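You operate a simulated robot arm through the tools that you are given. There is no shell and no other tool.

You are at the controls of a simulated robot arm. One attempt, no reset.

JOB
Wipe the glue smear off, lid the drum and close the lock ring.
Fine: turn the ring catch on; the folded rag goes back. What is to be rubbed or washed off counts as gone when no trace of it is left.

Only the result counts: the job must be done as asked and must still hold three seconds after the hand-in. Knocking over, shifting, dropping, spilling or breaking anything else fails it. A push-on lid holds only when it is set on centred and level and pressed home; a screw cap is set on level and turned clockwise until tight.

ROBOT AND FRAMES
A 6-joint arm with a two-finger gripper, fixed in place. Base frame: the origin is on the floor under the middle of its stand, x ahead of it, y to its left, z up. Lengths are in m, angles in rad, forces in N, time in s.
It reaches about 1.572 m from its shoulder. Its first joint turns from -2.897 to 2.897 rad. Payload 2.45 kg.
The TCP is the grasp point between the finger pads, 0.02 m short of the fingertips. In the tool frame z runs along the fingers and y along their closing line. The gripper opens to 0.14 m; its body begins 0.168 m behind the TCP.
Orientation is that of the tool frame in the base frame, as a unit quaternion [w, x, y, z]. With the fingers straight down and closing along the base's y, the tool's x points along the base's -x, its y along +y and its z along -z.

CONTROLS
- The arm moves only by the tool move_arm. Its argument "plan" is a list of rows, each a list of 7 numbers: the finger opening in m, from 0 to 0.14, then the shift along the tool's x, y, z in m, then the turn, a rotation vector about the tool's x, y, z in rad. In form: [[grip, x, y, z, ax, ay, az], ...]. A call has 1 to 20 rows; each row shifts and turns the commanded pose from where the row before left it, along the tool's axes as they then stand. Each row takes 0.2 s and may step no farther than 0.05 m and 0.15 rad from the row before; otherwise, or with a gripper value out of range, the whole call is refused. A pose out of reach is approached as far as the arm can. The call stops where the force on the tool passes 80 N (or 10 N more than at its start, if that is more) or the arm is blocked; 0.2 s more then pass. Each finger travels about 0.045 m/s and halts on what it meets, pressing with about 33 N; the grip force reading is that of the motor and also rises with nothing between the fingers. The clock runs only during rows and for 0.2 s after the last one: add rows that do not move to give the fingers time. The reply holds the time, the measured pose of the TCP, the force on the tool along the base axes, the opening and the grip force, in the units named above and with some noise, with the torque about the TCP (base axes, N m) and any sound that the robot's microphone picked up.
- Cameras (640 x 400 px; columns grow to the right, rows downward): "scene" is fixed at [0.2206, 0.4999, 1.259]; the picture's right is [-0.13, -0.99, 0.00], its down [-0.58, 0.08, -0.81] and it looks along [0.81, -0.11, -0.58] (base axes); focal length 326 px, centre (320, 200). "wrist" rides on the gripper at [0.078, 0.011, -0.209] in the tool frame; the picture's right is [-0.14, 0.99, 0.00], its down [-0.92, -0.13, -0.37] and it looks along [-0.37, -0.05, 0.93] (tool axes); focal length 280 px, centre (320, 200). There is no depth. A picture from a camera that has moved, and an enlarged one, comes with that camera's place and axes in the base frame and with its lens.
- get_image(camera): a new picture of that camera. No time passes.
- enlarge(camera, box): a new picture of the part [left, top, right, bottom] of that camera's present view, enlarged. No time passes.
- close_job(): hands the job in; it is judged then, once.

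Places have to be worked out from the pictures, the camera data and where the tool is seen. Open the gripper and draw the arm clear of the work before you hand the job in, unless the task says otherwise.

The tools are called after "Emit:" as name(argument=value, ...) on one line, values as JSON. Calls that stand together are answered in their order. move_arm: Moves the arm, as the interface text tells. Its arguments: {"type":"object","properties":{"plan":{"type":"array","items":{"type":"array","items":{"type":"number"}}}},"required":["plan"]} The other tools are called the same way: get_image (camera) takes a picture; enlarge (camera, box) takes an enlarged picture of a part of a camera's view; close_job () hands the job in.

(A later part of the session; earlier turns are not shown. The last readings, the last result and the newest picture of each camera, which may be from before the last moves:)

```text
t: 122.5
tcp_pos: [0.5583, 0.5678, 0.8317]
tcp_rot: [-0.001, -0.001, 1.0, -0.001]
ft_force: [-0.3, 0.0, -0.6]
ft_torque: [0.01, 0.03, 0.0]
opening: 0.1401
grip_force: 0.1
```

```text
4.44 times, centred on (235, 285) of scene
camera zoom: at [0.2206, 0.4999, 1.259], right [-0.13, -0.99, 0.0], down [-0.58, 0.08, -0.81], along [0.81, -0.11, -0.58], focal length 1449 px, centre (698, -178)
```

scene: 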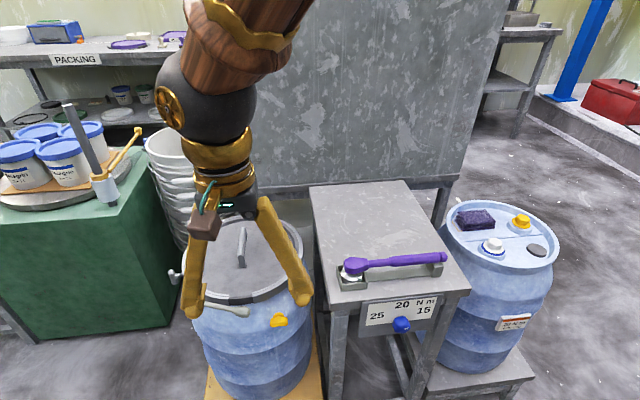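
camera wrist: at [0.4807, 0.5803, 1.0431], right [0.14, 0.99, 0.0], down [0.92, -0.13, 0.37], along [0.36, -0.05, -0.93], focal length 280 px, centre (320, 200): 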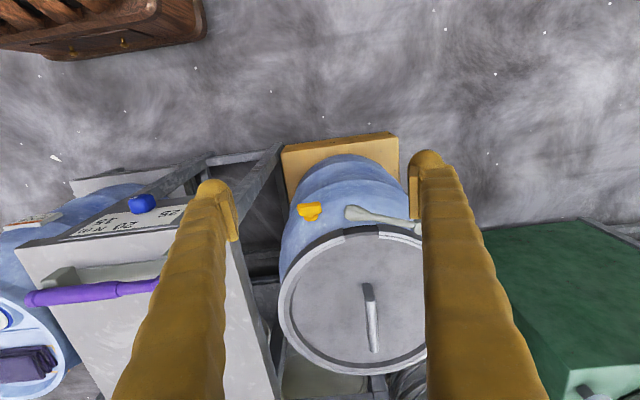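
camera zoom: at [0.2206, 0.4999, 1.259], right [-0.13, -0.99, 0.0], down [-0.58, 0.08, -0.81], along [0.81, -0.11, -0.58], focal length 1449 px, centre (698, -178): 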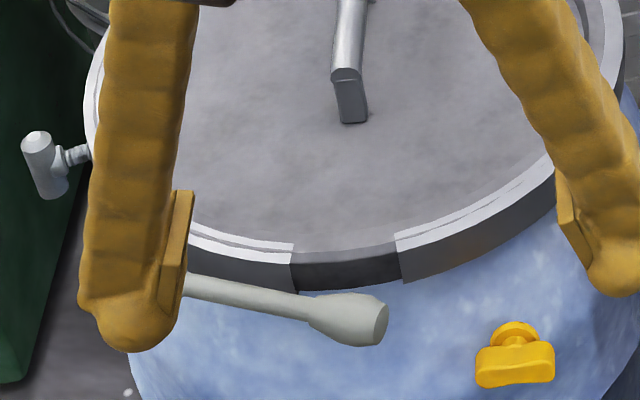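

Emit:
enlarge(camera="wrist", box=[280, 190, 420, 280])

Emit:
enlarge(camera="wrist", box=[280, 280, 440, 390])

Emit:
enlarge(camera="scene", box=[160, 255, 200, 295])

```text
4.44 times, centred on (350, 235) of wrist
camera zoom: at [0.4807, 0.5803, 1.0431], right [0.14, 0.99, 0.0], down [0.92, -0.13, 0.37], along [0.36, -0.05, -0.93], focal length 1246 px, centre (187, 44)
```

zoom: 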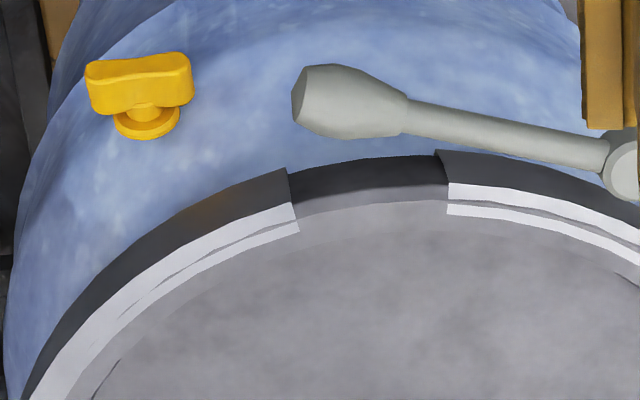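

```text
3.64 times, centred on (360, 335) of wrist
camera zoom: at [0.4807, 0.5803, 1.0431], right [0.14, 0.99, 0.0], down [0.92, -0.13, 0.37], along [0.36, -0.05, -0.93], focal length 1020 px, centre (174, -291)
```

zoom: 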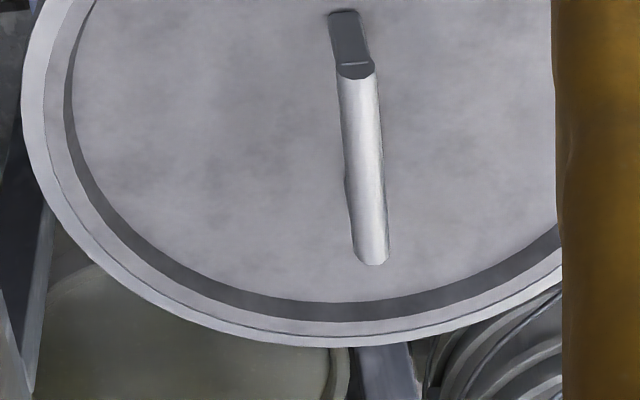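

```text
10.00 times, centred on (180, 275) of scene
camera zoom: at [0.2206, 0.4999, 1.259], right [-0.13, -0.99, 0.0], down [-0.58, 0.08, -0.81], along [0.81, -0.11, -0.58], focal length 3261 px, centre (1720, -550)
```

zoom: 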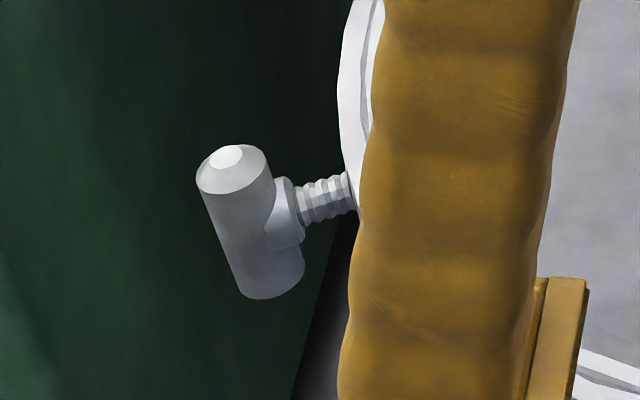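

The ring's flange has now drawn in over the lid's edge, so the lever at its stop means the ring is closed. Next is the catch: I move over to look closely at the T piece on the ring (it has a ridged stem).

Emit:
move_arm(plan=[[0.14, 0.0, 0.045, -0.01, 0, 0, 0], [0.14, -0.01, 0.045, -0.01, 0, 0, 0], [0.14, -0.03, 0.035, 0, 0, 0, 0], [0.14, -0.03, 0.035, 0, 0, 0, 0], [0.14, -0.03, 0.03, 0, 0, 0, 0], [0.14, -0.03, 0.012, 0, 0, 0, 0], [0.14, -0.02, 0, 0.02, 0, 0, 0], [0.14, 0, 0, 0.03, 0, 0, 0], [0.14, 0, 0, 0, 0, 0, 0]])

Emit:
get_image(camera="wrist")

Emit:
enlarge(camera="wrist", box=[280, 110, 380, 230])

Emit:
enlarge(camera="scene", box=[160, 255, 200, 295])

Emit:
enlarge(camera="scene", box=[170, 210, 310, 330])

```text
t: 124.5
tcp_pos: [0.7073, 0.7676, 0.7993]
tcp_rot: [-0.002, -0.001, 1.0, -0.001]
ft_force: [0.2, -0.6, 0.3]
ft_torque: [0.03, 0.0, -0.02]
opening: 0.1401
grip_force: 0.1
```

```text
taken
camera wrist: at [0.6288, 0.7817, 1.0102], right [0.14, 0.99, 0.0], down [0.92, -0.12, 0.37], along [0.36, -0.05, -0.93], focal length 280 px, centre (320, 200)
```

wrist: 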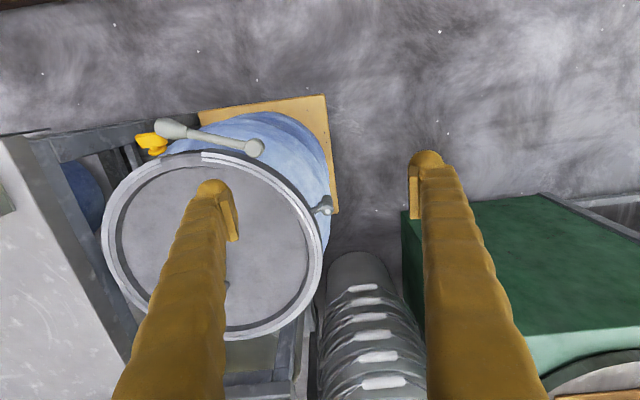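

```text
3.33 times, centred on (330, 170) of wrist
camera zoom: at [0.6288, 0.7817, 1.0102], right [0.14, 0.99, 0.0], down [0.92, -0.12, 0.37], along [0.36, -0.05, -0.93], focal length 935 px, centre (287, 300)
```

zoom: 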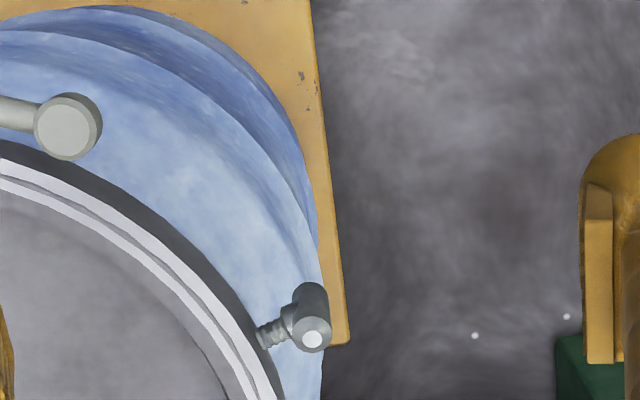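

```text
10.00 times, centred on (180, 275) of scene
camera zoom: at [0.2206, 0.4999, 1.259], right [-0.13, -0.99, 0.0], down [-0.58, 0.08, -0.81], along [0.81, -0.11, -0.58], focal length 3261 px, centre (1720, -550)
```

zoom: 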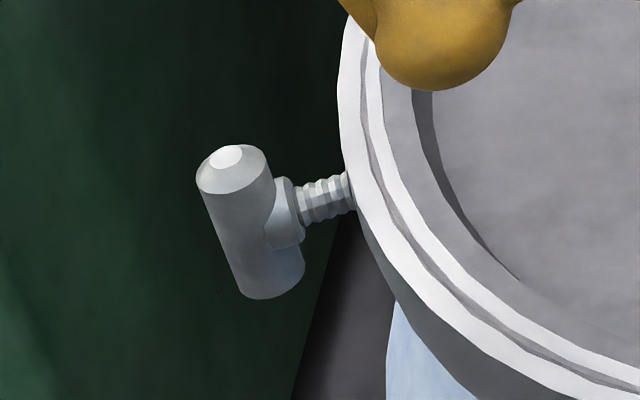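

```text
3.33 times, centred on (240, 270) of scene
camera zoom: at [0.2206, 0.4999, 1.259], right [-0.13, -0.99, 0.0], down [-0.58, 0.08, -0.81], along [0.81, -0.11, -0.58], focal length 1087 px, centre (587, -33)
```

zoom: 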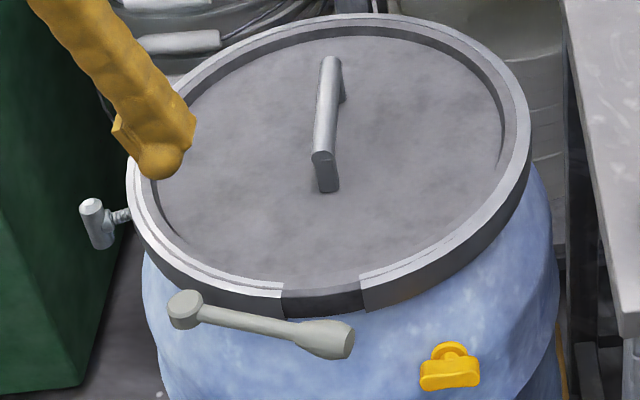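

The ring contracted over the lid while the T piece with its threaded stem stayed in place. Before touching any catch I study both candidates closely — the T piece and the yellow wing.

Emit:
enlarge(camera="scene", box=[262, 305, 296, 335])

Emit:
enlarge(camera="scene", box=[165, 260, 195, 285])

Emit:
enlarge(camera="wrist", box=[305, 190, 345, 220])

Emit:
enlarge(camera="wrist", box=[130, 110, 270, 200])

```text
13.33 times, centred on (279, 320) of scene
camera zoom: at [0.2206, 0.4999, 1.259], right [-0.13, -0.99, 0.0], down [-0.58, 0.08, -0.81], along [0.81, -0.11, -0.58], focal length 4348 px, centre (867, -1400)
```

zoom: 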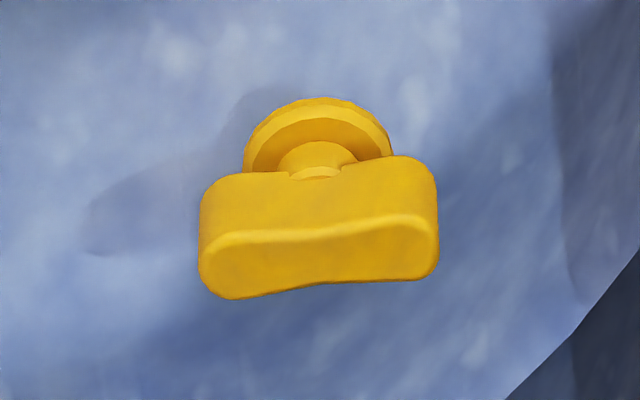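

```text
16.00 times, centred on (180, 272) of scene
camera zoom: at [0.2206, 0.4999, 1.259], right [-0.13, -0.99, 0.0], down [-0.58, 0.08, -0.81], along [0.81, -0.11, -0.58], focal length 5218 px, centre (2560, -960)
```

zoom: 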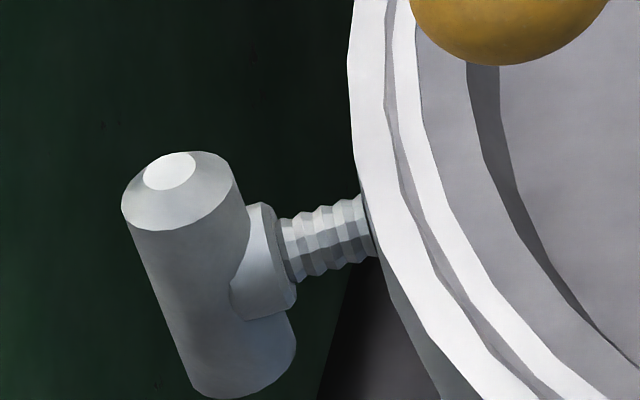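

```text
13.33 times, centred on (325, 205) of wrist
camera zoom: at [0.6288, 0.7817, 1.0102], right [0.14, 0.99, 0.0], down [0.92, -0.12, 0.37], along [0.36, -0.05, -0.93], focal length 3738 px, centre (253, 133)
```

zoom: 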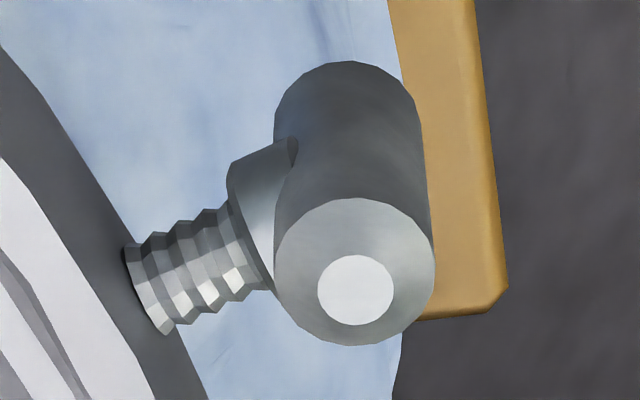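

```text
4.44 times, centred on (200, 155) of wrist
camera zoom: at [0.6288, 0.7817, 1.0102], right [0.14, 0.99, 0.0], down [0.92, -0.12, 0.37], along [0.36, -0.05, -0.93], focal length 1246 px, centre (853, 400)
```

zoom: 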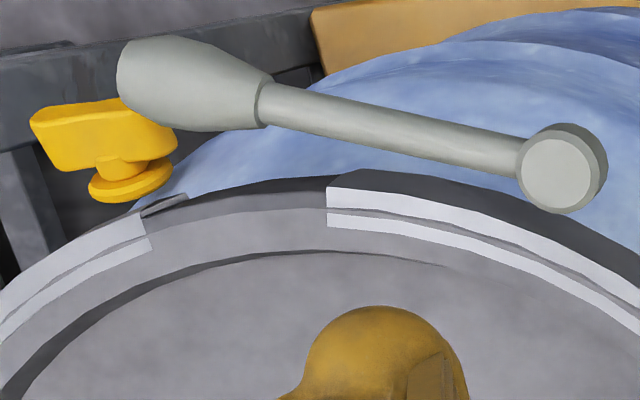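

The T piece is a small barrel (top z≈0.703, centre about (0.765, 0.770, 0.684)) on a threaded, radial stem; the yellow one is a wing knob on the drum wall. I position closed fingertips on the +x side of the T barrel's top to test gently whether it turns clockwise (seen from outside).

Emit:
move_arm(plan=[[0.08, -0.03, 0.008, 0, 0.0, 0.004, 0], [0.04, -0.035, 0.008, 0, 0, 0, 0], [0.0, -0.03, 0.009, 0, 0, 0, 0], [0.0, 0, 0, 0, 0, 0, 0], [0.0, 0, 0, 0.03, 0, 0, 0], [0.0, 0, 0, 0, 0, 0, 0], [0.0, 0, 0, 0, 0, 0, 0]])

Emit:
get_image(camera="wrist")

Emit:
enlarge(camera="scene", box=[140, 210, 240, 310])

```text
t: 126.1
tcp_pos: [0.8018, 0.7951, 0.7733]
tcp_rot: [-0.004, -0.001, 1.0, -0.001]
ft_force: [0.5, -0.5, 0.3]
ft_torque: [0.02, -0.02, 0.0]
opening: 0.0
grip_force: 0.1
```

```text
taken
camera wrist: at [0.724, 0.808, 0.9825], right [0.14, 0.99, 0.0], down [0.92, -0.12, 0.36], along [0.36, -0.05, -0.93], focal length 280 px, centre (320, 200)
```

wrist: 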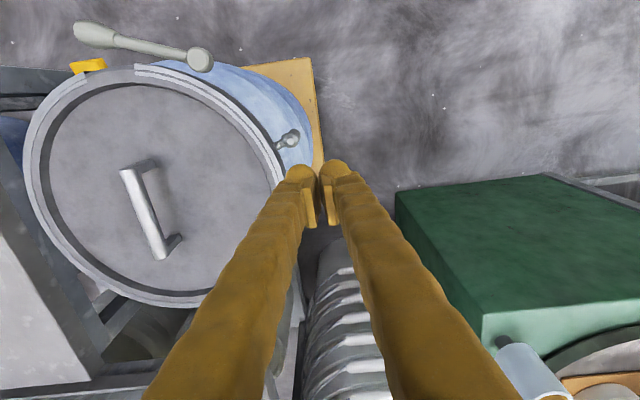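

```text
4.00 times, centred on (190, 260) of scene
camera zoom: at [0.2206, 0.4999, 1.259], right [-0.13, -0.99, 0.0], down [-0.58, 0.08, -0.81], along [0.81, -0.11, -0.58], focal length 1304 px, centre (840, -40)
```

zoom: 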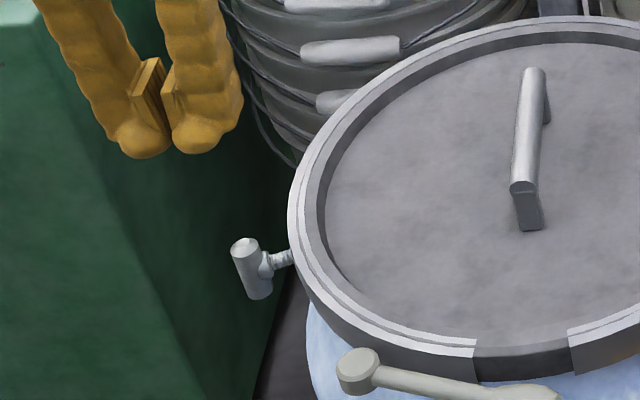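

Emit:
move_arm(plan=[[0.0, 0, 0, 0.03, 0, 0, 0], [0.0, 0, 0, 0.02, 0, 0, 0], [0.0, 0, 0, 0.01, 0, 0, 0], [0.0, 0, 0, 0, 0, 0, 0]])

Emit:
enlarge(camera="wrist", box=[240, 80, 380, 220])

Emit:
enlarge(camera="scene", box=[150, 230, 210, 300])

```text
t: 127.1
tcp_pos: [0.8018, 0.7961, 0.7118]
tcp_rot: [-0.004, -0.001, 1.0, -0.001]
ft_force: [0.3, 0.0, 0.4]
ft_torque: [-0.01, 0.0, 0.03]
opening: 0.0
grip_force: 29.6
```

```text
2.86 times, centred on (310, 150) of wrist
camera zoom: at [0.7246, 0.8082, 0.9219], right [0.14, 0.99, 0.0], down [0.92, -0.12, 0.36], along [0.36, -0.05, -0.93], focal length 801 px, centre (349, 343)
```

zoom: 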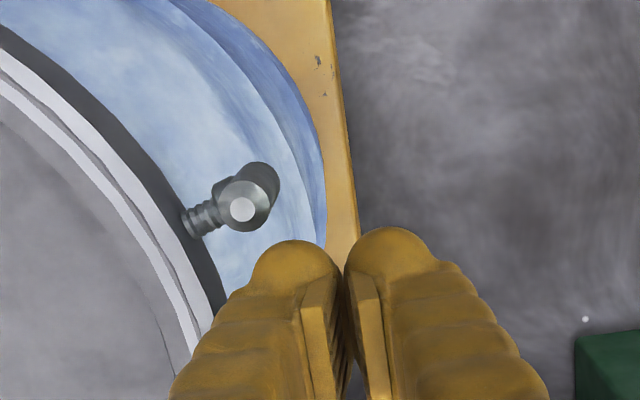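

```text
5.71 times, centred on (180, 265) of scene
camera zoom: at [0.2206, 0.4999, 1.259], right [-0.13, -0.99, 0.0], down [-0.58, 0.08, -0.81], along [0.81, -0.11, -0.58], focal length 1863 px, centre (1120, -171)
```

zoom: 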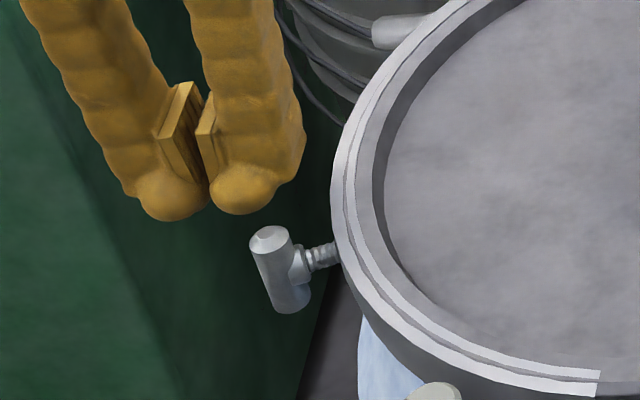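

Emit:
move_arm(plan=[[0.0, 0.004, -0.008, 0, 0, 0, 0], [0.0, 0.005, 0, 0, 0, 0, 0], [0.0, 0.003, 0, 0, 0, 0, 0], [0.0, 0.002, 0, 0, 0, 0, 0], [0.0, 0.002, 0, 0, 0, 0, 0], [0.0, 0, 0, 0, 0, 0, 0]])

Emit:
enlarge(camera="wrist", box=[240, 80, 380, 220])

Emit:
enlarge(camera="scene", box=[150, 230, 210, 300])

```text
t: 128.5
tcp_pos: [0.7863, 0.7869, 0.7123]
tcp_rot: [-0.003, -0.002, 1.0, -0.001]
ft_force: [0.6, -0.3, 0.1]
ft_torque: [0.01, 0.04, -0.01]
opening: 0.0
grip_force: 29.9
```

```text
2.86 times, centred on (310, 150) of wrist
camera zoom: at [0.7093, 0.7999, 0.9216], right [0.14, 0.99, 0.0], down [0.92, -0.12, 0.36], along [0.36, -0.05, -0.93], focal length 801 px, centre (349, 343)
```

zoom: 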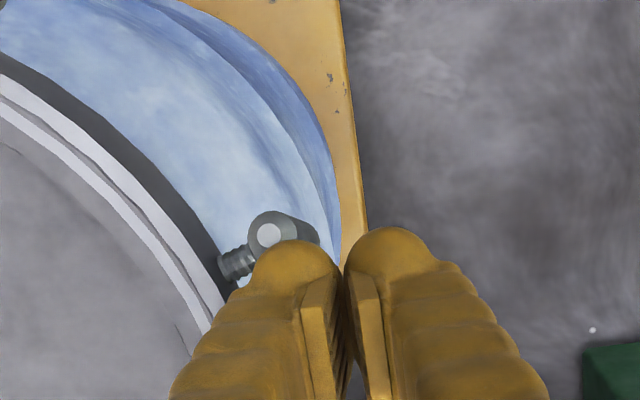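

```text
5.71 times, centred on (180, 265) of scene
camera zoom: at [0.2206, 0.4999, 1.259], right [-0.13, -0.99, 0.0], down [-0.58, 0.08, -0.81], along [0.81, -0.11, -0.58], focal length 1863 px, centre (1120, -171)
```

zoom: 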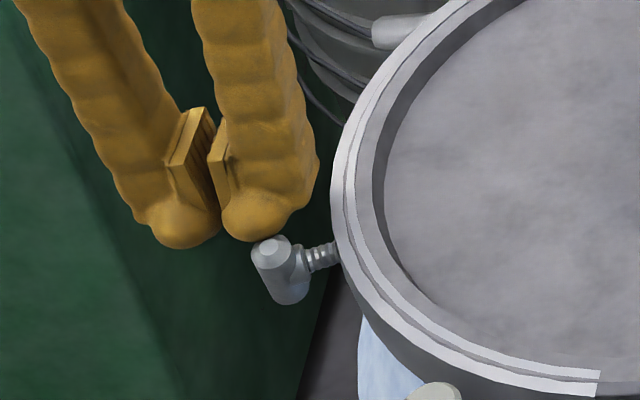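

The T piece turns easily: its top has begun swinging toward -x (clockwise seen from outside). I continue sweeping it over gently.

Emit:
move_arm(plan=[[0.0, 0.003, 0, 0, 0, 0, 0], [0.0, 0.003, 0, 0, 0, 0, 0], [0.0, 0.003, 0, 0, 0, 0, 0], [0.0, 0.003, 0, 0, 0, 0, 0], [0.0, 0, 0, 0, 0, 0, 0]])

Emit:
enlarge(camera="scene", box=[150, 230, 210, 300])

Emit:
enlarge(camera="wrist", box=[240, 80, 380, 220])

```text
t: 129.7
tcp_pos: [0.775, 0.7866, 0.7126]
tcp_rot: [-0.004, -0.001, 1.0, -0.001]
ft_force: [0.6, 0.0, -0.2]
ft_torque: [-0.04, 0.0, -0.01]
opening: 0.0002
grip_force: 29.8
```

```text
5.71 times, centred on (180, 265) of scene
camera zoom: at [0.2206, 0.4999, 1.259], right [-0.13, -0.99, 0.0], down [-0.58, 0.08, -0.81], along [0.81, -0.11, -0.58], focal length 1863 px, centre (1120, -171)
```

zoom: 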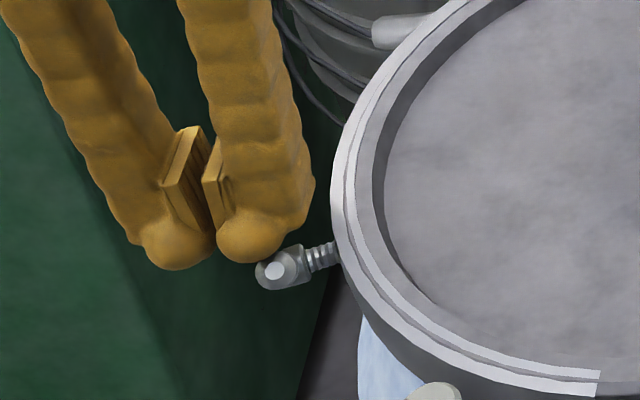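

```text
2.86 times, centred on (310, 150) of wrist
camera zoom: at [0.6978, 0.799, 0.922], right [0.14, 0.99, 0.0], down [0.92, -0.12, 0.36], along [0.36, -0.05, -0.93], focal length 801 px, centre (349, 343)
```

zoom: 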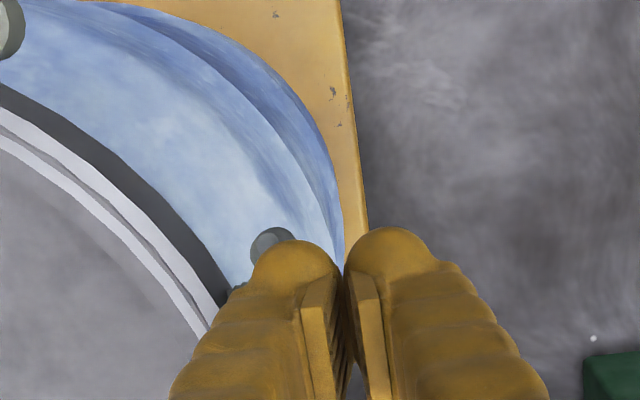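

Emit:
move_arm(plan=[[0.0, 0.003, 0, 0, 0, 0, 0], [0.0, 0.003, 0, 0, 0, 0, 0], [0.0, 0.003, 0, 0, 0, 0, 0], [0.0, 0.003, 0, 0, 0, 0, 0], [0.0, 0, 0, 0, 0, 0, 0]])

Emit:
enlarge(camera="scene", box=[150, 230, 210, 300])

Emit:
enlarge(camera="wrist", box=[240, 80, 380, 220])

```text
t: 130.9
tcp_pos: [0.7639, 0.7872, 0.7115]
tcp_rot: [-0.004, 0.0, 1.0, -0.002]
ft_force: [1.0, 0.3, 0.9]
ft_torque: [0.0, 0.03, 0.0]
opening: 0.0
grip_force: 29.3
```

```text
5.71 times, centred on (180, 265) of scene
camera zoom: at [0.2206, 0.4999, 1.259], right [-0.13, -0.99, 0.0], down [-0.58, 0.08, -0.81], along [0.81, -0.11, -0.58], focal length 1863 px, centre (1120, -171)
```

zoom: 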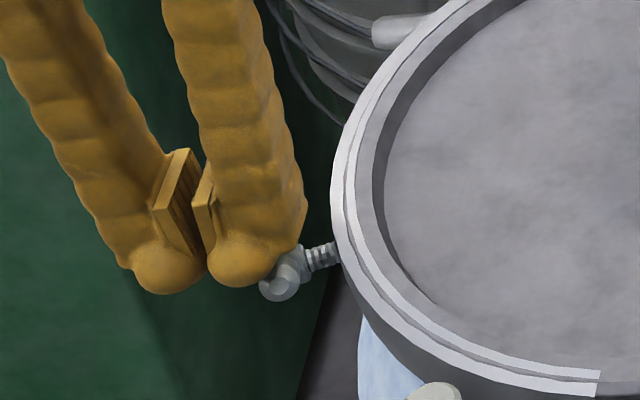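

```text
2.86 times, centred on (310, 150) of wrist
camera zoom: at [0.686, 0.7995, 0.9218], right [0.14, 0.99, 0.0], down [0.92, -0.12, 0.36], along [0.36, -0.05, -0.93], focal length 801 px, centre (349, 343)
```

zoom: 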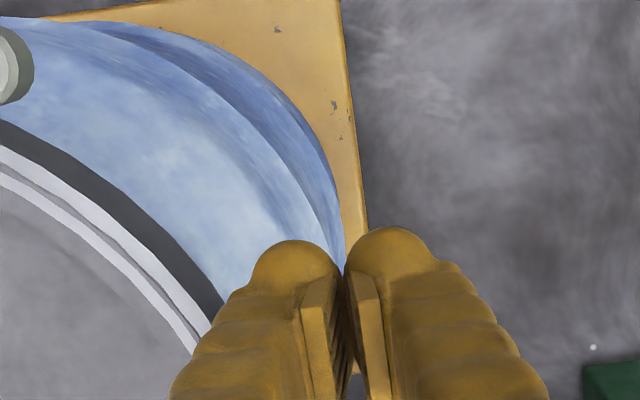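

Emit:
move_arm(plan=[[0.0, 0.003, 0, 0, 0, 0, 0], [0.0, 0.003, 0, 0.0005, 0, 0, 0], [0.0, 0.003, 0, 0.0005, 0, 0, 0], [0.0, 0.003, 0, 0.0005, 0, 0, 0], [0.0, 0, 0, 0, 0, 0, 0]])

Emit:
enlarge(camera="scene", box=[150, 230, 210, 300])

Emit:
enlarge(camera="scene", box=[165, 260, 195, 285])

```text
t: 132.1
tcp_pos: [0.751, 0.7865, 0.71]
tcp_rot: [-0.004, 0.0, 1.0, -0.001]
ft_force: [-0.4, 0.1, -0.5]
ft_torque: [0.0, 0.01, 0.0]
opening: 0.0002
grip_force: 29.1
```

```text
5.71 times, centred on (180, 265) of scene
camera zoom: at [0.2206, 0.4999, 1.259], right [-0.13, -0.99, 0.0], down [-0.58, 0.08, -0.81], along [0.81, -0.11, -0.58], focal length 1863 px, centre (1120, -171)
```

zoom: 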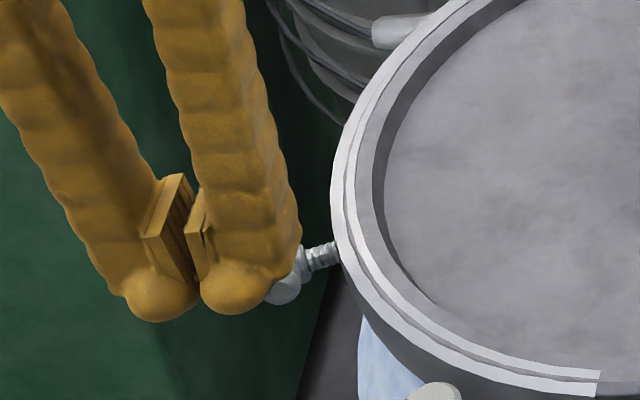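

```text
16.00 times, centred on (180, 272) of scene
camera zoom: at [0.2206, 0.4999, 1.259], right [-0.13, -0.99, 0.0], down [-0.58, 0.08, -0.81], along [0.81, -0.11, -0.58], focal length 5218 px, centre (2560, -960)
```

zoom: 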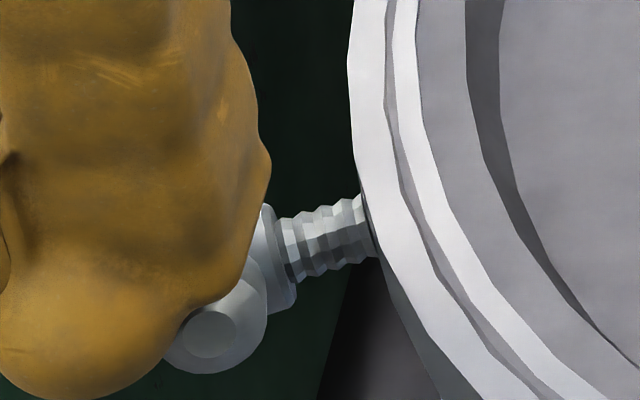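

The barrel is near horizontal now. I lift off to check its angle.

Emit:
move_arm(plan=[[0.0, 0, 0, -0.03, 0, 0, 0], [0.0, 0, 0.02, -0.03, 0, 0, 0], [0.0, 0, 0.03, -0.03, 0, 0, 0], [0.0, 0, 0, 0, 0, 0, 0]])

Emit:
enlarge(camera="scene", box=[165, 260, 195, 285])

Emit:
get_image(camera="wrist")

Emit:
enlarge(camera="scene", box=[150, 220, 310, 340])

```text
t: 133.1
tcp_pos: [0.7522, 0.8376, 0.7992]
tcp_rot: [-0.004, -0.001, 1.0, -0.001]
ft_force: [0.5, 0.6, -0.7]
ft_torque: [0.03, 0.03, 0.0]
opening: 0.0
grip_force: 29.2
```

```text
16.00 times, centred on (180, 272) of scene
camera zoom: at [0.2206, 0.4999, 1.259], right [-0.13, -0.99, 0.0], down [-0.58, 0.08, -0.81], along [0.81, -0.11, -0.58], focal length 5218 px, centre (2560, -960)
```

zoom: 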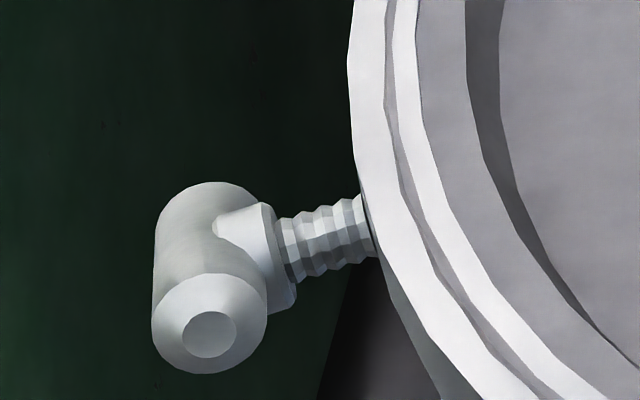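

```text
taken
camera wrist: at [0.6751, 0.85, 1.0096], right [0.14, 0.99, 0.0], down [0.92, -0.12, 0.36], along [0.36, -0.05, -0.93], focal length 280 px, centre (320, 200)
```

wrist: 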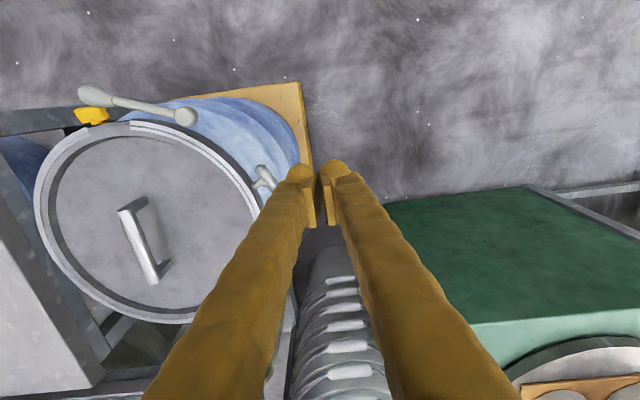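

```text
3.33 times, centred on (230, 280) of scene
camera zoom: at [0.2206, 0.4999, 1.259], right [-0.13, -0.99, 0.0], down [-0.58, 0.08, -0.81], along [0.81, -0.11, -0.58], focal length 1087 px, centre (620, -67)
```

zoom: 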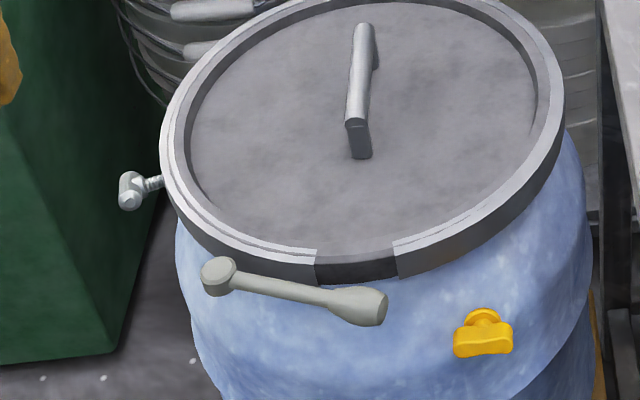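

Emit:
enlarge(camera="wrist", box=[235, 150, 295, 200])

```text
8.00 times, centred on (265, 175) of wrist
camera zoom: at [0.6751, 0.85, 1.0096], right [0.14, 0.99, 0.0], down [0.92, -0.12, 0.36], along [0.36, -0.05, -0.93], focal length 2243 px, centre (760, 400)
```

zoom: 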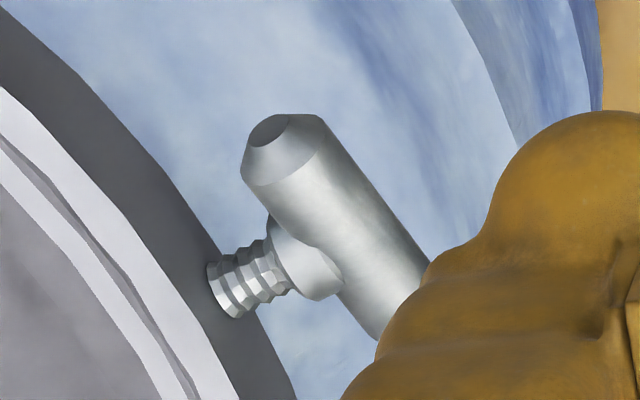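

The barrel is at roughly 65° now. I go above its raised end and press it down toward horizontal, watching the force.

Emit:
move_arm(plan=[[0.0, 0.004, -0.03, 0, 0, 0, 0], [0.0, 0.003, -0.0296, 0, 0, 0, 0], [0.0, 0, 0, 0.03, 0, 0, 0], [0.0, 0, 0, 0.03, 0, 0, 0], [0.0, 0, 0, 0.014, 0, 0, 0], [0.0, 0, 0, 0, 0, 0, 0]])

Emit:
enlarge(camera="scene", box=[150, 240, 210, 300])

Emit:
enlarge(camera="wrist", box=[240, 120, 380, 240])

```text
t: 134.5
tcp_pos: [0.7444, 0.7766, 0.7258]
tcp_rot: [-0.003, -0.001, 1.0, -0.001]
ft_force: [1.0, -0.1, 1.2]
ft_torque: [-0.01, 0.01, 0.03]
opening: 0.0002
grip_force: 29.5
```

```text
6.67 times, centred on (180, 270) of scene
camera zoom: at [0.2206, 0.4999, 1.259], right [-0.13, -0.99, 0.0], down [-0.58, 0.08, -0.81], along [0.81, -0.11, -0.58], focal length 2174 px, centre (1253, -267)
```

zoom: 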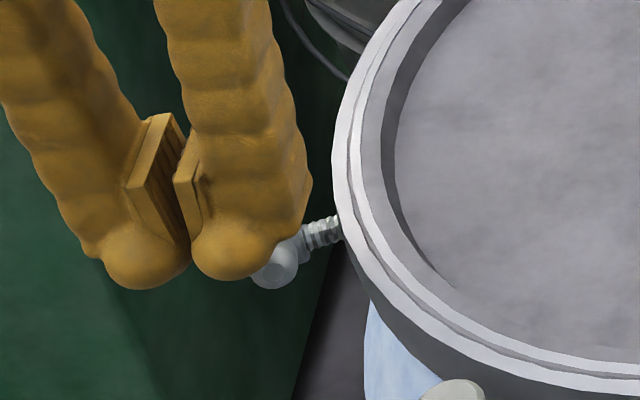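

```text
3.33 times, centred on (310, 180) of wrist
camera zoom: at [0.6674, 0.7899, 0.936], right [0.14, 0.99, 0.0], down [0.92, -0.12, 0.36], along [0.36, -0.05, -0.93], focal length 935 px, centre (353, 267)
```

zoom: 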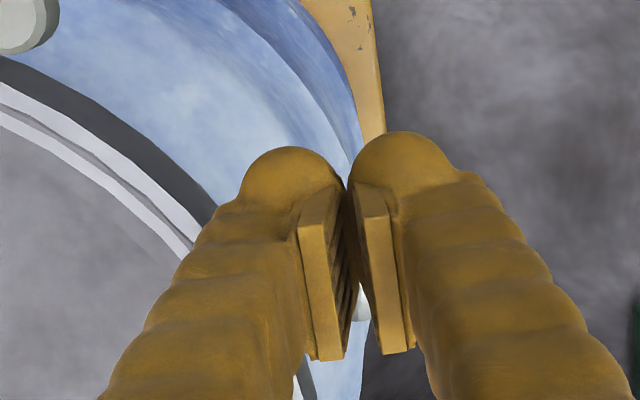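

Emit:
move_arm(plan=[[0.0, 0, 0, 0.003, 0, 0, 0], [0.0, 0, 0, 0.003, 0, 0, 0], [0.0, 0, 0, 0.002, 0, 0, 0], [0.0, 0, 0, 0.002, 0, 0, 0], [0.0, 0, 0, 0, 0, 0, 0]])

Emit:
enlarge(camera="scene", box=[150, 240, 210, 300])

```text
t: 135.7
tcp_pos: [0.7442, 0.7763, 0.7161]
tcp_rot: [-0.003, -0.001, 1.0, -0.002]
ft_force: [0.1, 0.5, -0.2]
ft_torque: [0.04, -0.03, 0.0]
opening: 0.0
grip_force: 29.3
```

```text
6.67 times, centred on (180, 270) of scene
camera zoom: at [0.2206, 0.4999, 1.259], right [-0.13, -0.99, 0.0], down [-0.58, 0.08, -0.81], along [0.81, -0.11, -0.58], focal length 2174 px, centre (1253, -267)
```

zoom: 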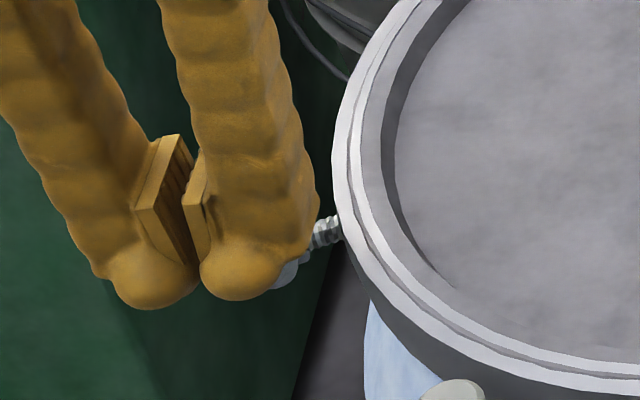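

Emit:
move_arm(plan=[[0.0, 0, 0, 0.002, 0, 0, 0], [0.0, 0, 0, 0.002, 0, 0, 0], [0.0, 0, 0, 0.002, 0, 0, 0], [0.0, 0, 0, 0, 0, 0, 0]])

Emit:
enlarge(camera="scene", box=[150, 240, 210, 300])

```text
t: 136.7
tcp_pos: [0.7434, 0.7771, 0.7102]
tcp_rot: [-0.004, -0.001, 1.0, -0.001]
ft_force: [0.2, 0.5, 0.7]
ft_torque: [-0.02, 0.02, 0.0]
opening: 0.0
grip_force: 29.1
```

```text
6.67 times, centred on (180, 270) of scene
camera zoom: at [0.2206, 0.4999, 1.259], right [-0.13, -0.99, 0.0], down [-0.58, 0.08, -0.81], along [0.81, -0.11, -0.58], focal length 2174 px, centre (1253, -267)
```

zoom: 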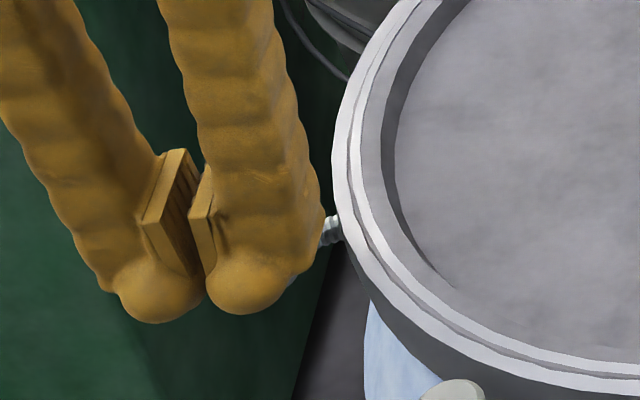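

Emit:
move_arm(plan=[[0.0, 0, 0, -0.03, 0, 0, 0], [0.0, 0, 0.025, -0.03, 0, 0, 0], [0.0, 0, 0.04, -0.02, 0, 0, 0], [0.0, 0.02, 0.02, 0, 0, 0, 0], [0.0, 0, 0, 0, 0, 0, 0]])

Emit:
enlarge(camera="scene", box=[165, 260, 195, 285])

Emit:
get_image(camera="wrist")

```text
t: 137.9
tcp_pos: [0.7231, 0.8625, 0.7915]
tcp_rot: [-0.003, 0.0, 1.0, -0.002]
ft_force: [0.8, -0.4, 0.4]
ft_torque: [0.01, -0.02, -0.01]
opening: 0.0
grip_force: 29.4
```

```text
16.00 times, centred on (180, 272) of scene
camera zoom: at [0.2206, 0.4999, 1.259], right [-0.13, -0.99, 0.0], down [-0.58, 0.08, -0.81], along [0.81, -0.11, -0.58], focal length 5218 px, centre (2560, -960)
```

zoom: 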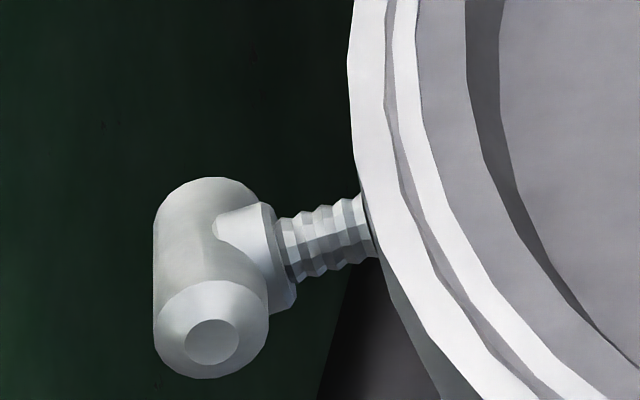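

```text
taken
camera wrist: at [0.6466, 0.8763, 1.001], right [0.14, 0.99, 0.0], down [0.92, -0.12, 0.36], along [0.36, -0.05, -0.93], focal length 280 px, centre (320, 200)
```

wrist: 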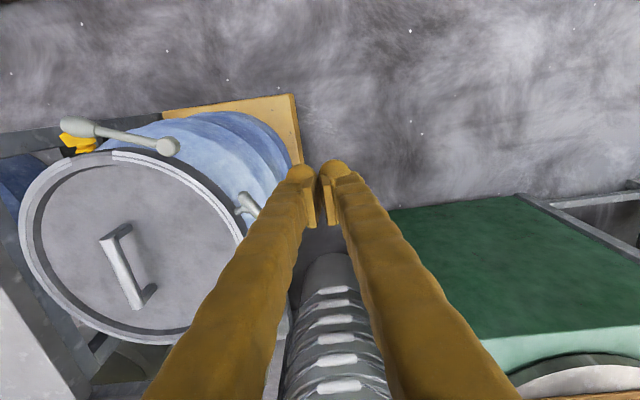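

About 75° now. I press the raised end a few mm lower to bring it to horizontal and feel for a stop.

Emit:
move_arm(plan=[[0.0, -0.02, -0.03, 0, 0, 0, 0], [0.0, 0, -0.03, 0, 0, 0, 0], [0.0, 0, -0.0255, 0.02, 0, 0, 0], [0.0, 0, 0, 0.03, 0, 0, 0], [0.0, 0, 0, 0.025, 0, 0, 0], [0.0, 0, 0, 0.005, 0, 0, 0], [0.0, 0, 0, 0.002, 0, 0, 0], [0.0, 0, 0, 0, 0, 0, 0]])

```text
t: 139.7
tcp_pos: [0.7432, 0.7758, 0.708]
tcp_rot: [-0.003, -0.001, 1.0, -0.002]
ft_force: [0.3, 0.1, -0.1]
ft_torque: [0.01, -0.02, -0.02]
opening: 0.0
grip_force: 29.5
```

Emit:
move_arm(plan=[[0.0, 0, 0, 0.001, 0, 0, 0], [0.0, 0, 0, 0.001, 0, 0, 0], [0.0, 0, 0, 0, 0, 0, 0]])

Emit:
move_arm(plan=[[0.0, 0, 0, 0.001, 0, 0, 0], [0.0, 0, 0, 0.001, 0, 0, 0], [0.0, 0, 0, 0, 0, 0, 0]])

```text
t: 140.5
tcp_pos: [0.7435, 0.7761, 0.7066]
tcp_rot: [-0.003, -0.001, 1.0, -0.001]
ft_force: [0.3, 0.0, 0.6]
ft_torque: [0.03, 0.03, 0.02]
opening: 0.0002
grip_force: 29.2
```

```text
t: 141.3
tcp_pos: [0.7436, 0.7763, 0.7051]
tcp_rot: [-0.004, -0.001, 1.0, -0.001]
ft_force: [0.7, 0.1, 0.1]
ft_torque: [0.0, 0.02, 0.02]
opening: 0.0
grip_force: 29.7
```

Emit:
move_arm(plan=[[0.0, 0, 0, 0.001, 0, 0, 0], [0.0, 0, 0, 0.001, 0, 0, 0], [0.0, 0, 0, 0, 0, 0, 0]])

Emit:
move_arm(plan=[[0.0, 0, 0, -0.03, 0, 0, 0], [0.0, 0, 0.025, -0.03, 0, 0, 0], [0.0, 0, 0.04, -0.02, 0, 0, 0], [0.0, 0.02, 0.02, 0, 0, 0, 0], [0.0, 0, 0, 0, 0, 0, 0]])

Emit:
enlarge(camera="scene", box=[165, 260, 195, 285])

Emit:
enlarge(camera="wrist", box=[225, 175, 285, 225])

```text
t: 142.1
tcp_pos: [0.7444, 0.7766, 0.7036]
tcp_rot: [-0.003, -0.001, 1.0, -0.001]
ft_force: [-0.3, 0.9, 2.8]
ft_torque: [0.03, 0.0, -0.02]
opening: 0.0
grip_force: 29.1
```

```text
t: 143.3
tcp_pos: [0.7237, 0.8623, 0.7811]
tcp_rot: [-0.003, -0.001, 1.0, -0.001]
ft_force: [0.7, 0.1, -0.1]
ft_torque: [-0.01, 0.03, -0.02]
opening: 0.0002
grip_force: 29.3
```

```text
16.00 times, centred on (180, 272) of scene
camera zoom: at [0.2206, 0.4999, 1.259], right [-0.13, -0.99, 0.0], down [-0.58, 0.08, -0.81], along [0.81, -0.11, -0.58], focal length 5218 px, centre (2560, -960)
```

zoom: 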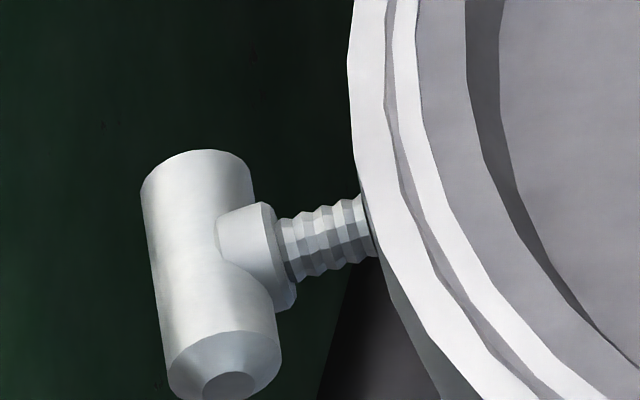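

```text
8.00 times, centred on (255, 200) of wrist
camera zoom: at [0.6473, 0.8751, 0.9909], right [0.14, 0.99, 0.0], down [0.92, -0.12, 0.36], along [0.36, -0.05, -0.93], focal length 2243 px, centre (840, 200)
```

zoom: 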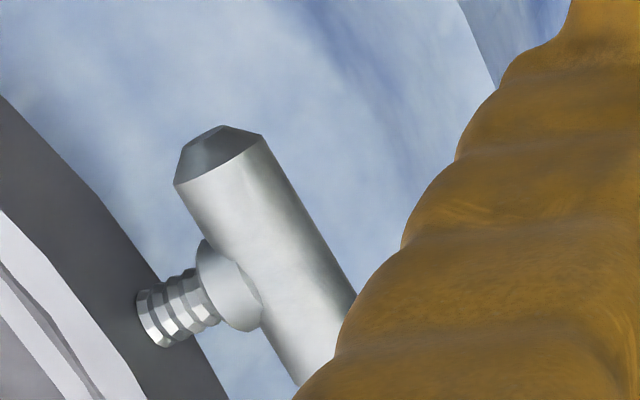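

The T barrel is now slightly past horizontal (about 100°). I press its end a little more to find out whether it has a stop.

Emit:
move_arm(plan=[[0.0, -0.02, -0.03, 0, 0, 0, 0], [0.0, 0, -0.03, 0, 0, 0, 0], [0.0, 0, -0.0255, 0.02, 0, 0, 0], [0.0, 0, 0, 0.03, 0, 0, 0], [0.0, 0, 0, 0.025, 0, 0, 0], [0.0, 0, 0, 0.002, 0, 0, 0], [0.0, 0, 0, 0, 0, 0, 0]])

Emit:
move_arm(plan=[[0.0, 0, 0, 0.001, 0, 0, 0], [0.0, 0, 0, 0.001, 0, 0, 0], [0.0, 0, 0, 0, 0, 0, 0]])

```text
t: 144.9
tcp_pos: [0.7429, 0.7738, 0.707]
tcp_rot: [-0.004, 0.0, 1.0, 0.0]
ft_force: [0.4, -0.3, -0.1]
ft_torque: [-0.04, -0.01, 0.04]
opening: 0.0
grip_force: 29.6
```

```text
t: 145.7
tcp_pos: [0.7441, 0.776, 0.7037]
tcp_rot: [-0.004, -0.001, 1.0, -0.002]
ft_force: [0.6, 0.8, 0.6]
ft_torque: [0.01, -0.02, -0.02]
opening: 0.0001
grip_force: 29.4
```

Emit:
move_arm(plan=[[0.0, 0, 0, 0.001, 0, 0, 0], [0.0, 0, 0, 0.001, 0, 0, 0], [0.0, 0, 0, 0, 0, 0, 0]])

Emit:
move_arm(plan=[[0.0, 0, 0, 0.001, 0, 0, 0], [0.0, 0, 0, 0.001, 0, 0, 0], [0.0, 0, 0, 0, 0, 0, 0]])

Emit:
enlarge(camera="scene", box=[150, 240, 210, 300])

```text
t: 146.5
tcp_pos: [0.7434, 0.7763, 0.7019]
tcp_rot: [-0.004, 0.0, 1.0, -0.001]
ft_force: [-1.5, -0.2, 2.9]
ft_torque: [-0.01, -0.02, 0.02]
opening: 0.0
grip_force: 29.7
```

```text
t: 147.3
tcp_pos: [0.744, 0.7753, 0.7005]
tcp_rot: [-0.004, -0.001, 1.0, -0.001]
ft_force: [-3.4, -1.6, 4.7]
ft_torque: [-0.04, 0.03, -0.02]
opening: 0.0
grip_force: 29.2
```

```text
6.67 times, centred on (180, 270) of scene
camera zoom: at [0.2206, 0.4999, 1.259], right [-0.13, -0.99, 0.0], down [-0.58, 0.08, -0.81], along [0.81, -0.11, -0.58], focal length 2174 px, centre (1253, -267)
```

zoom: 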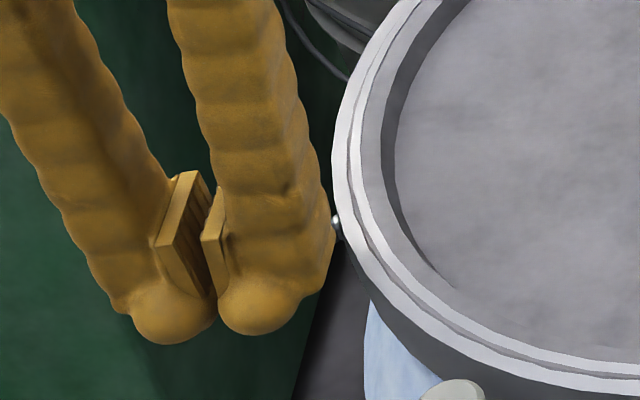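

Emit:
move_arm(plan=[[0.0, 0, 0, -0.03, 0, 0, 0], [0.0, 0, 0.025, -0.03, 0, 0, 0], [0.0, 0, 0.04, -0.02, 0, 0, 0], [0.0, 0.02, 0.02, 0, 0, 0, 0], [0.0, 0, 0, 0, 0, 0, 0]])

Emit:
enlarge(camera="scene", box=[165, 260, 195, 285])

Emit:
enlarge(camera="wrist", box=[225, 175, 285, 225])

```text
t: 148.5
tcp_pos: [0.7248, 0.8597, 0.7822]
tcp_rot: [-0.004, -0.001, 1.0, 0.0]
ft_force: [-0.3, 0.5, 0.3]
ft_torque: [-0.02, -0.01, -0.01]
opening: 0.0
grip_force: 29.3
```

```text
16.00 times, centred on (180, 272) of scene
camera zoom: at [0.2206, 0.4999, 1.259], right [-0.13, -0.99, 0.0], down [-0.58, 0.08, -0.81], along [0.81, -0.11, -0.58], focal length 5218 px, centre (2560, -960)
```

zoom: 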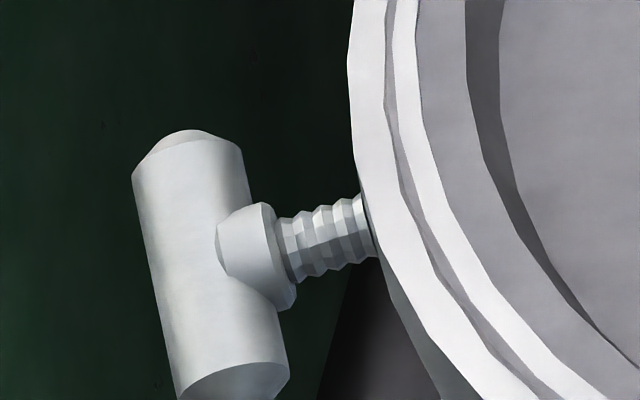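

```text
8.00 times, centred on (255, 200) of wrist
camera zoom: at [0.6478, 0.8724, 0.9908], right [0.14, 0.99, 0.0], down [0.92, -0.12, 0.36], along [0.36, -0.05, -0.93], focal length 2243 px, centre (840, 200)
```

zoom: 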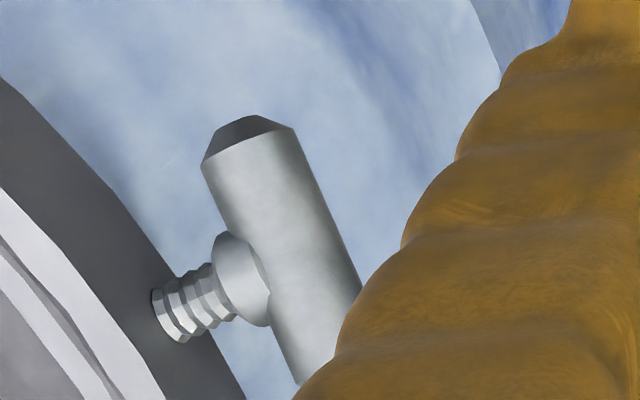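

The T keeps turning without any stop or click (now about 110°). Before going further I want a side-on look at it from outside, so I turn the gripper 90° and tilt it toward the drum.

Emit:
move_arm(plan=[[0.05, 0, 0.02, -0.03, 0, 0, 0.15], [0.1, 0, 0, -0.03, 0, 0, 0.15], [0.14, 0, 0, 0, 0, 0, 0.15], [0.14, 0, 0, 0, 0, 0, 0.15], [0.14, 0, 0, 0, 0, 0, 0.15], [0.14, 0, 0, 0, 0, 0, 0.15], [0.14, 0, 0, 0, 0, 0, 0.15], [0.14, 0, 0, 0, 0, 0, 0.15], [0.14, 0, 0, 0, 0, 0, 0.15], [0.14, 0, 0, 0, 0, 0, 0.15], [0.14, 0, 0, 0, 0, 0, 0.0708], [0.14, 0, 0.04, 0, 0, -0.14, 0], [0.14, 0, 0, 0, 0, -0.14, 0], [0.14, 0, 0, 0, 0, -0.14, 0], [0.14, 0, 0, 0, 0, -0.14, 0], [0.14, 0, 0, 0, 0, -0.14, 0], [0.14, 0, 0, 0, 0, 0, 0], [0.14, 0, 0, 0, 0, 0, 0]])

Emit:
get_image(camera="wrist")

Emit:
get_image(camera="scene")

```text
t: 152.3
tcp_pos: [0.7203, 0.8312, 0.8306]
tcp_rot: [0.219, 0.67, 0.674, -0.221]
ft_force: [-0.2, -0.5, 0.0]
ft_torque: [0.02, -0.03, 0.02]
opening: 0.14
grip_force: 0.1
out of reach, approached as far as the arm can: row 14, 15, 16
```

```text
taken
camera wrist: at [0.731, 1.0198, 0.9539], right [0.99, -0.11, 0.08], down [-0.12, -0.53, 0.84], along [-0.05, -0.84, -0.53], focal length 280 px, centre (320, 200)
```

wrist: 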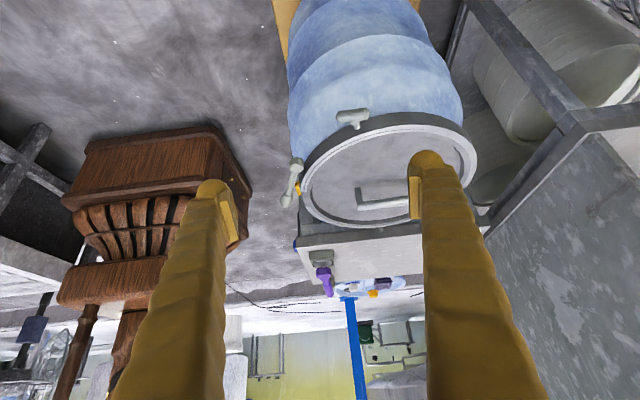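

```text
taken
```

scene: 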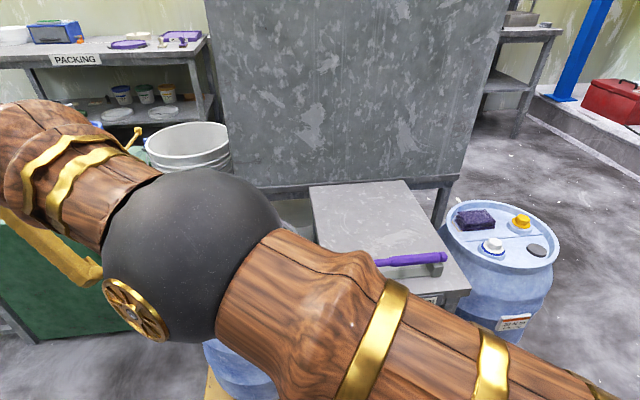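

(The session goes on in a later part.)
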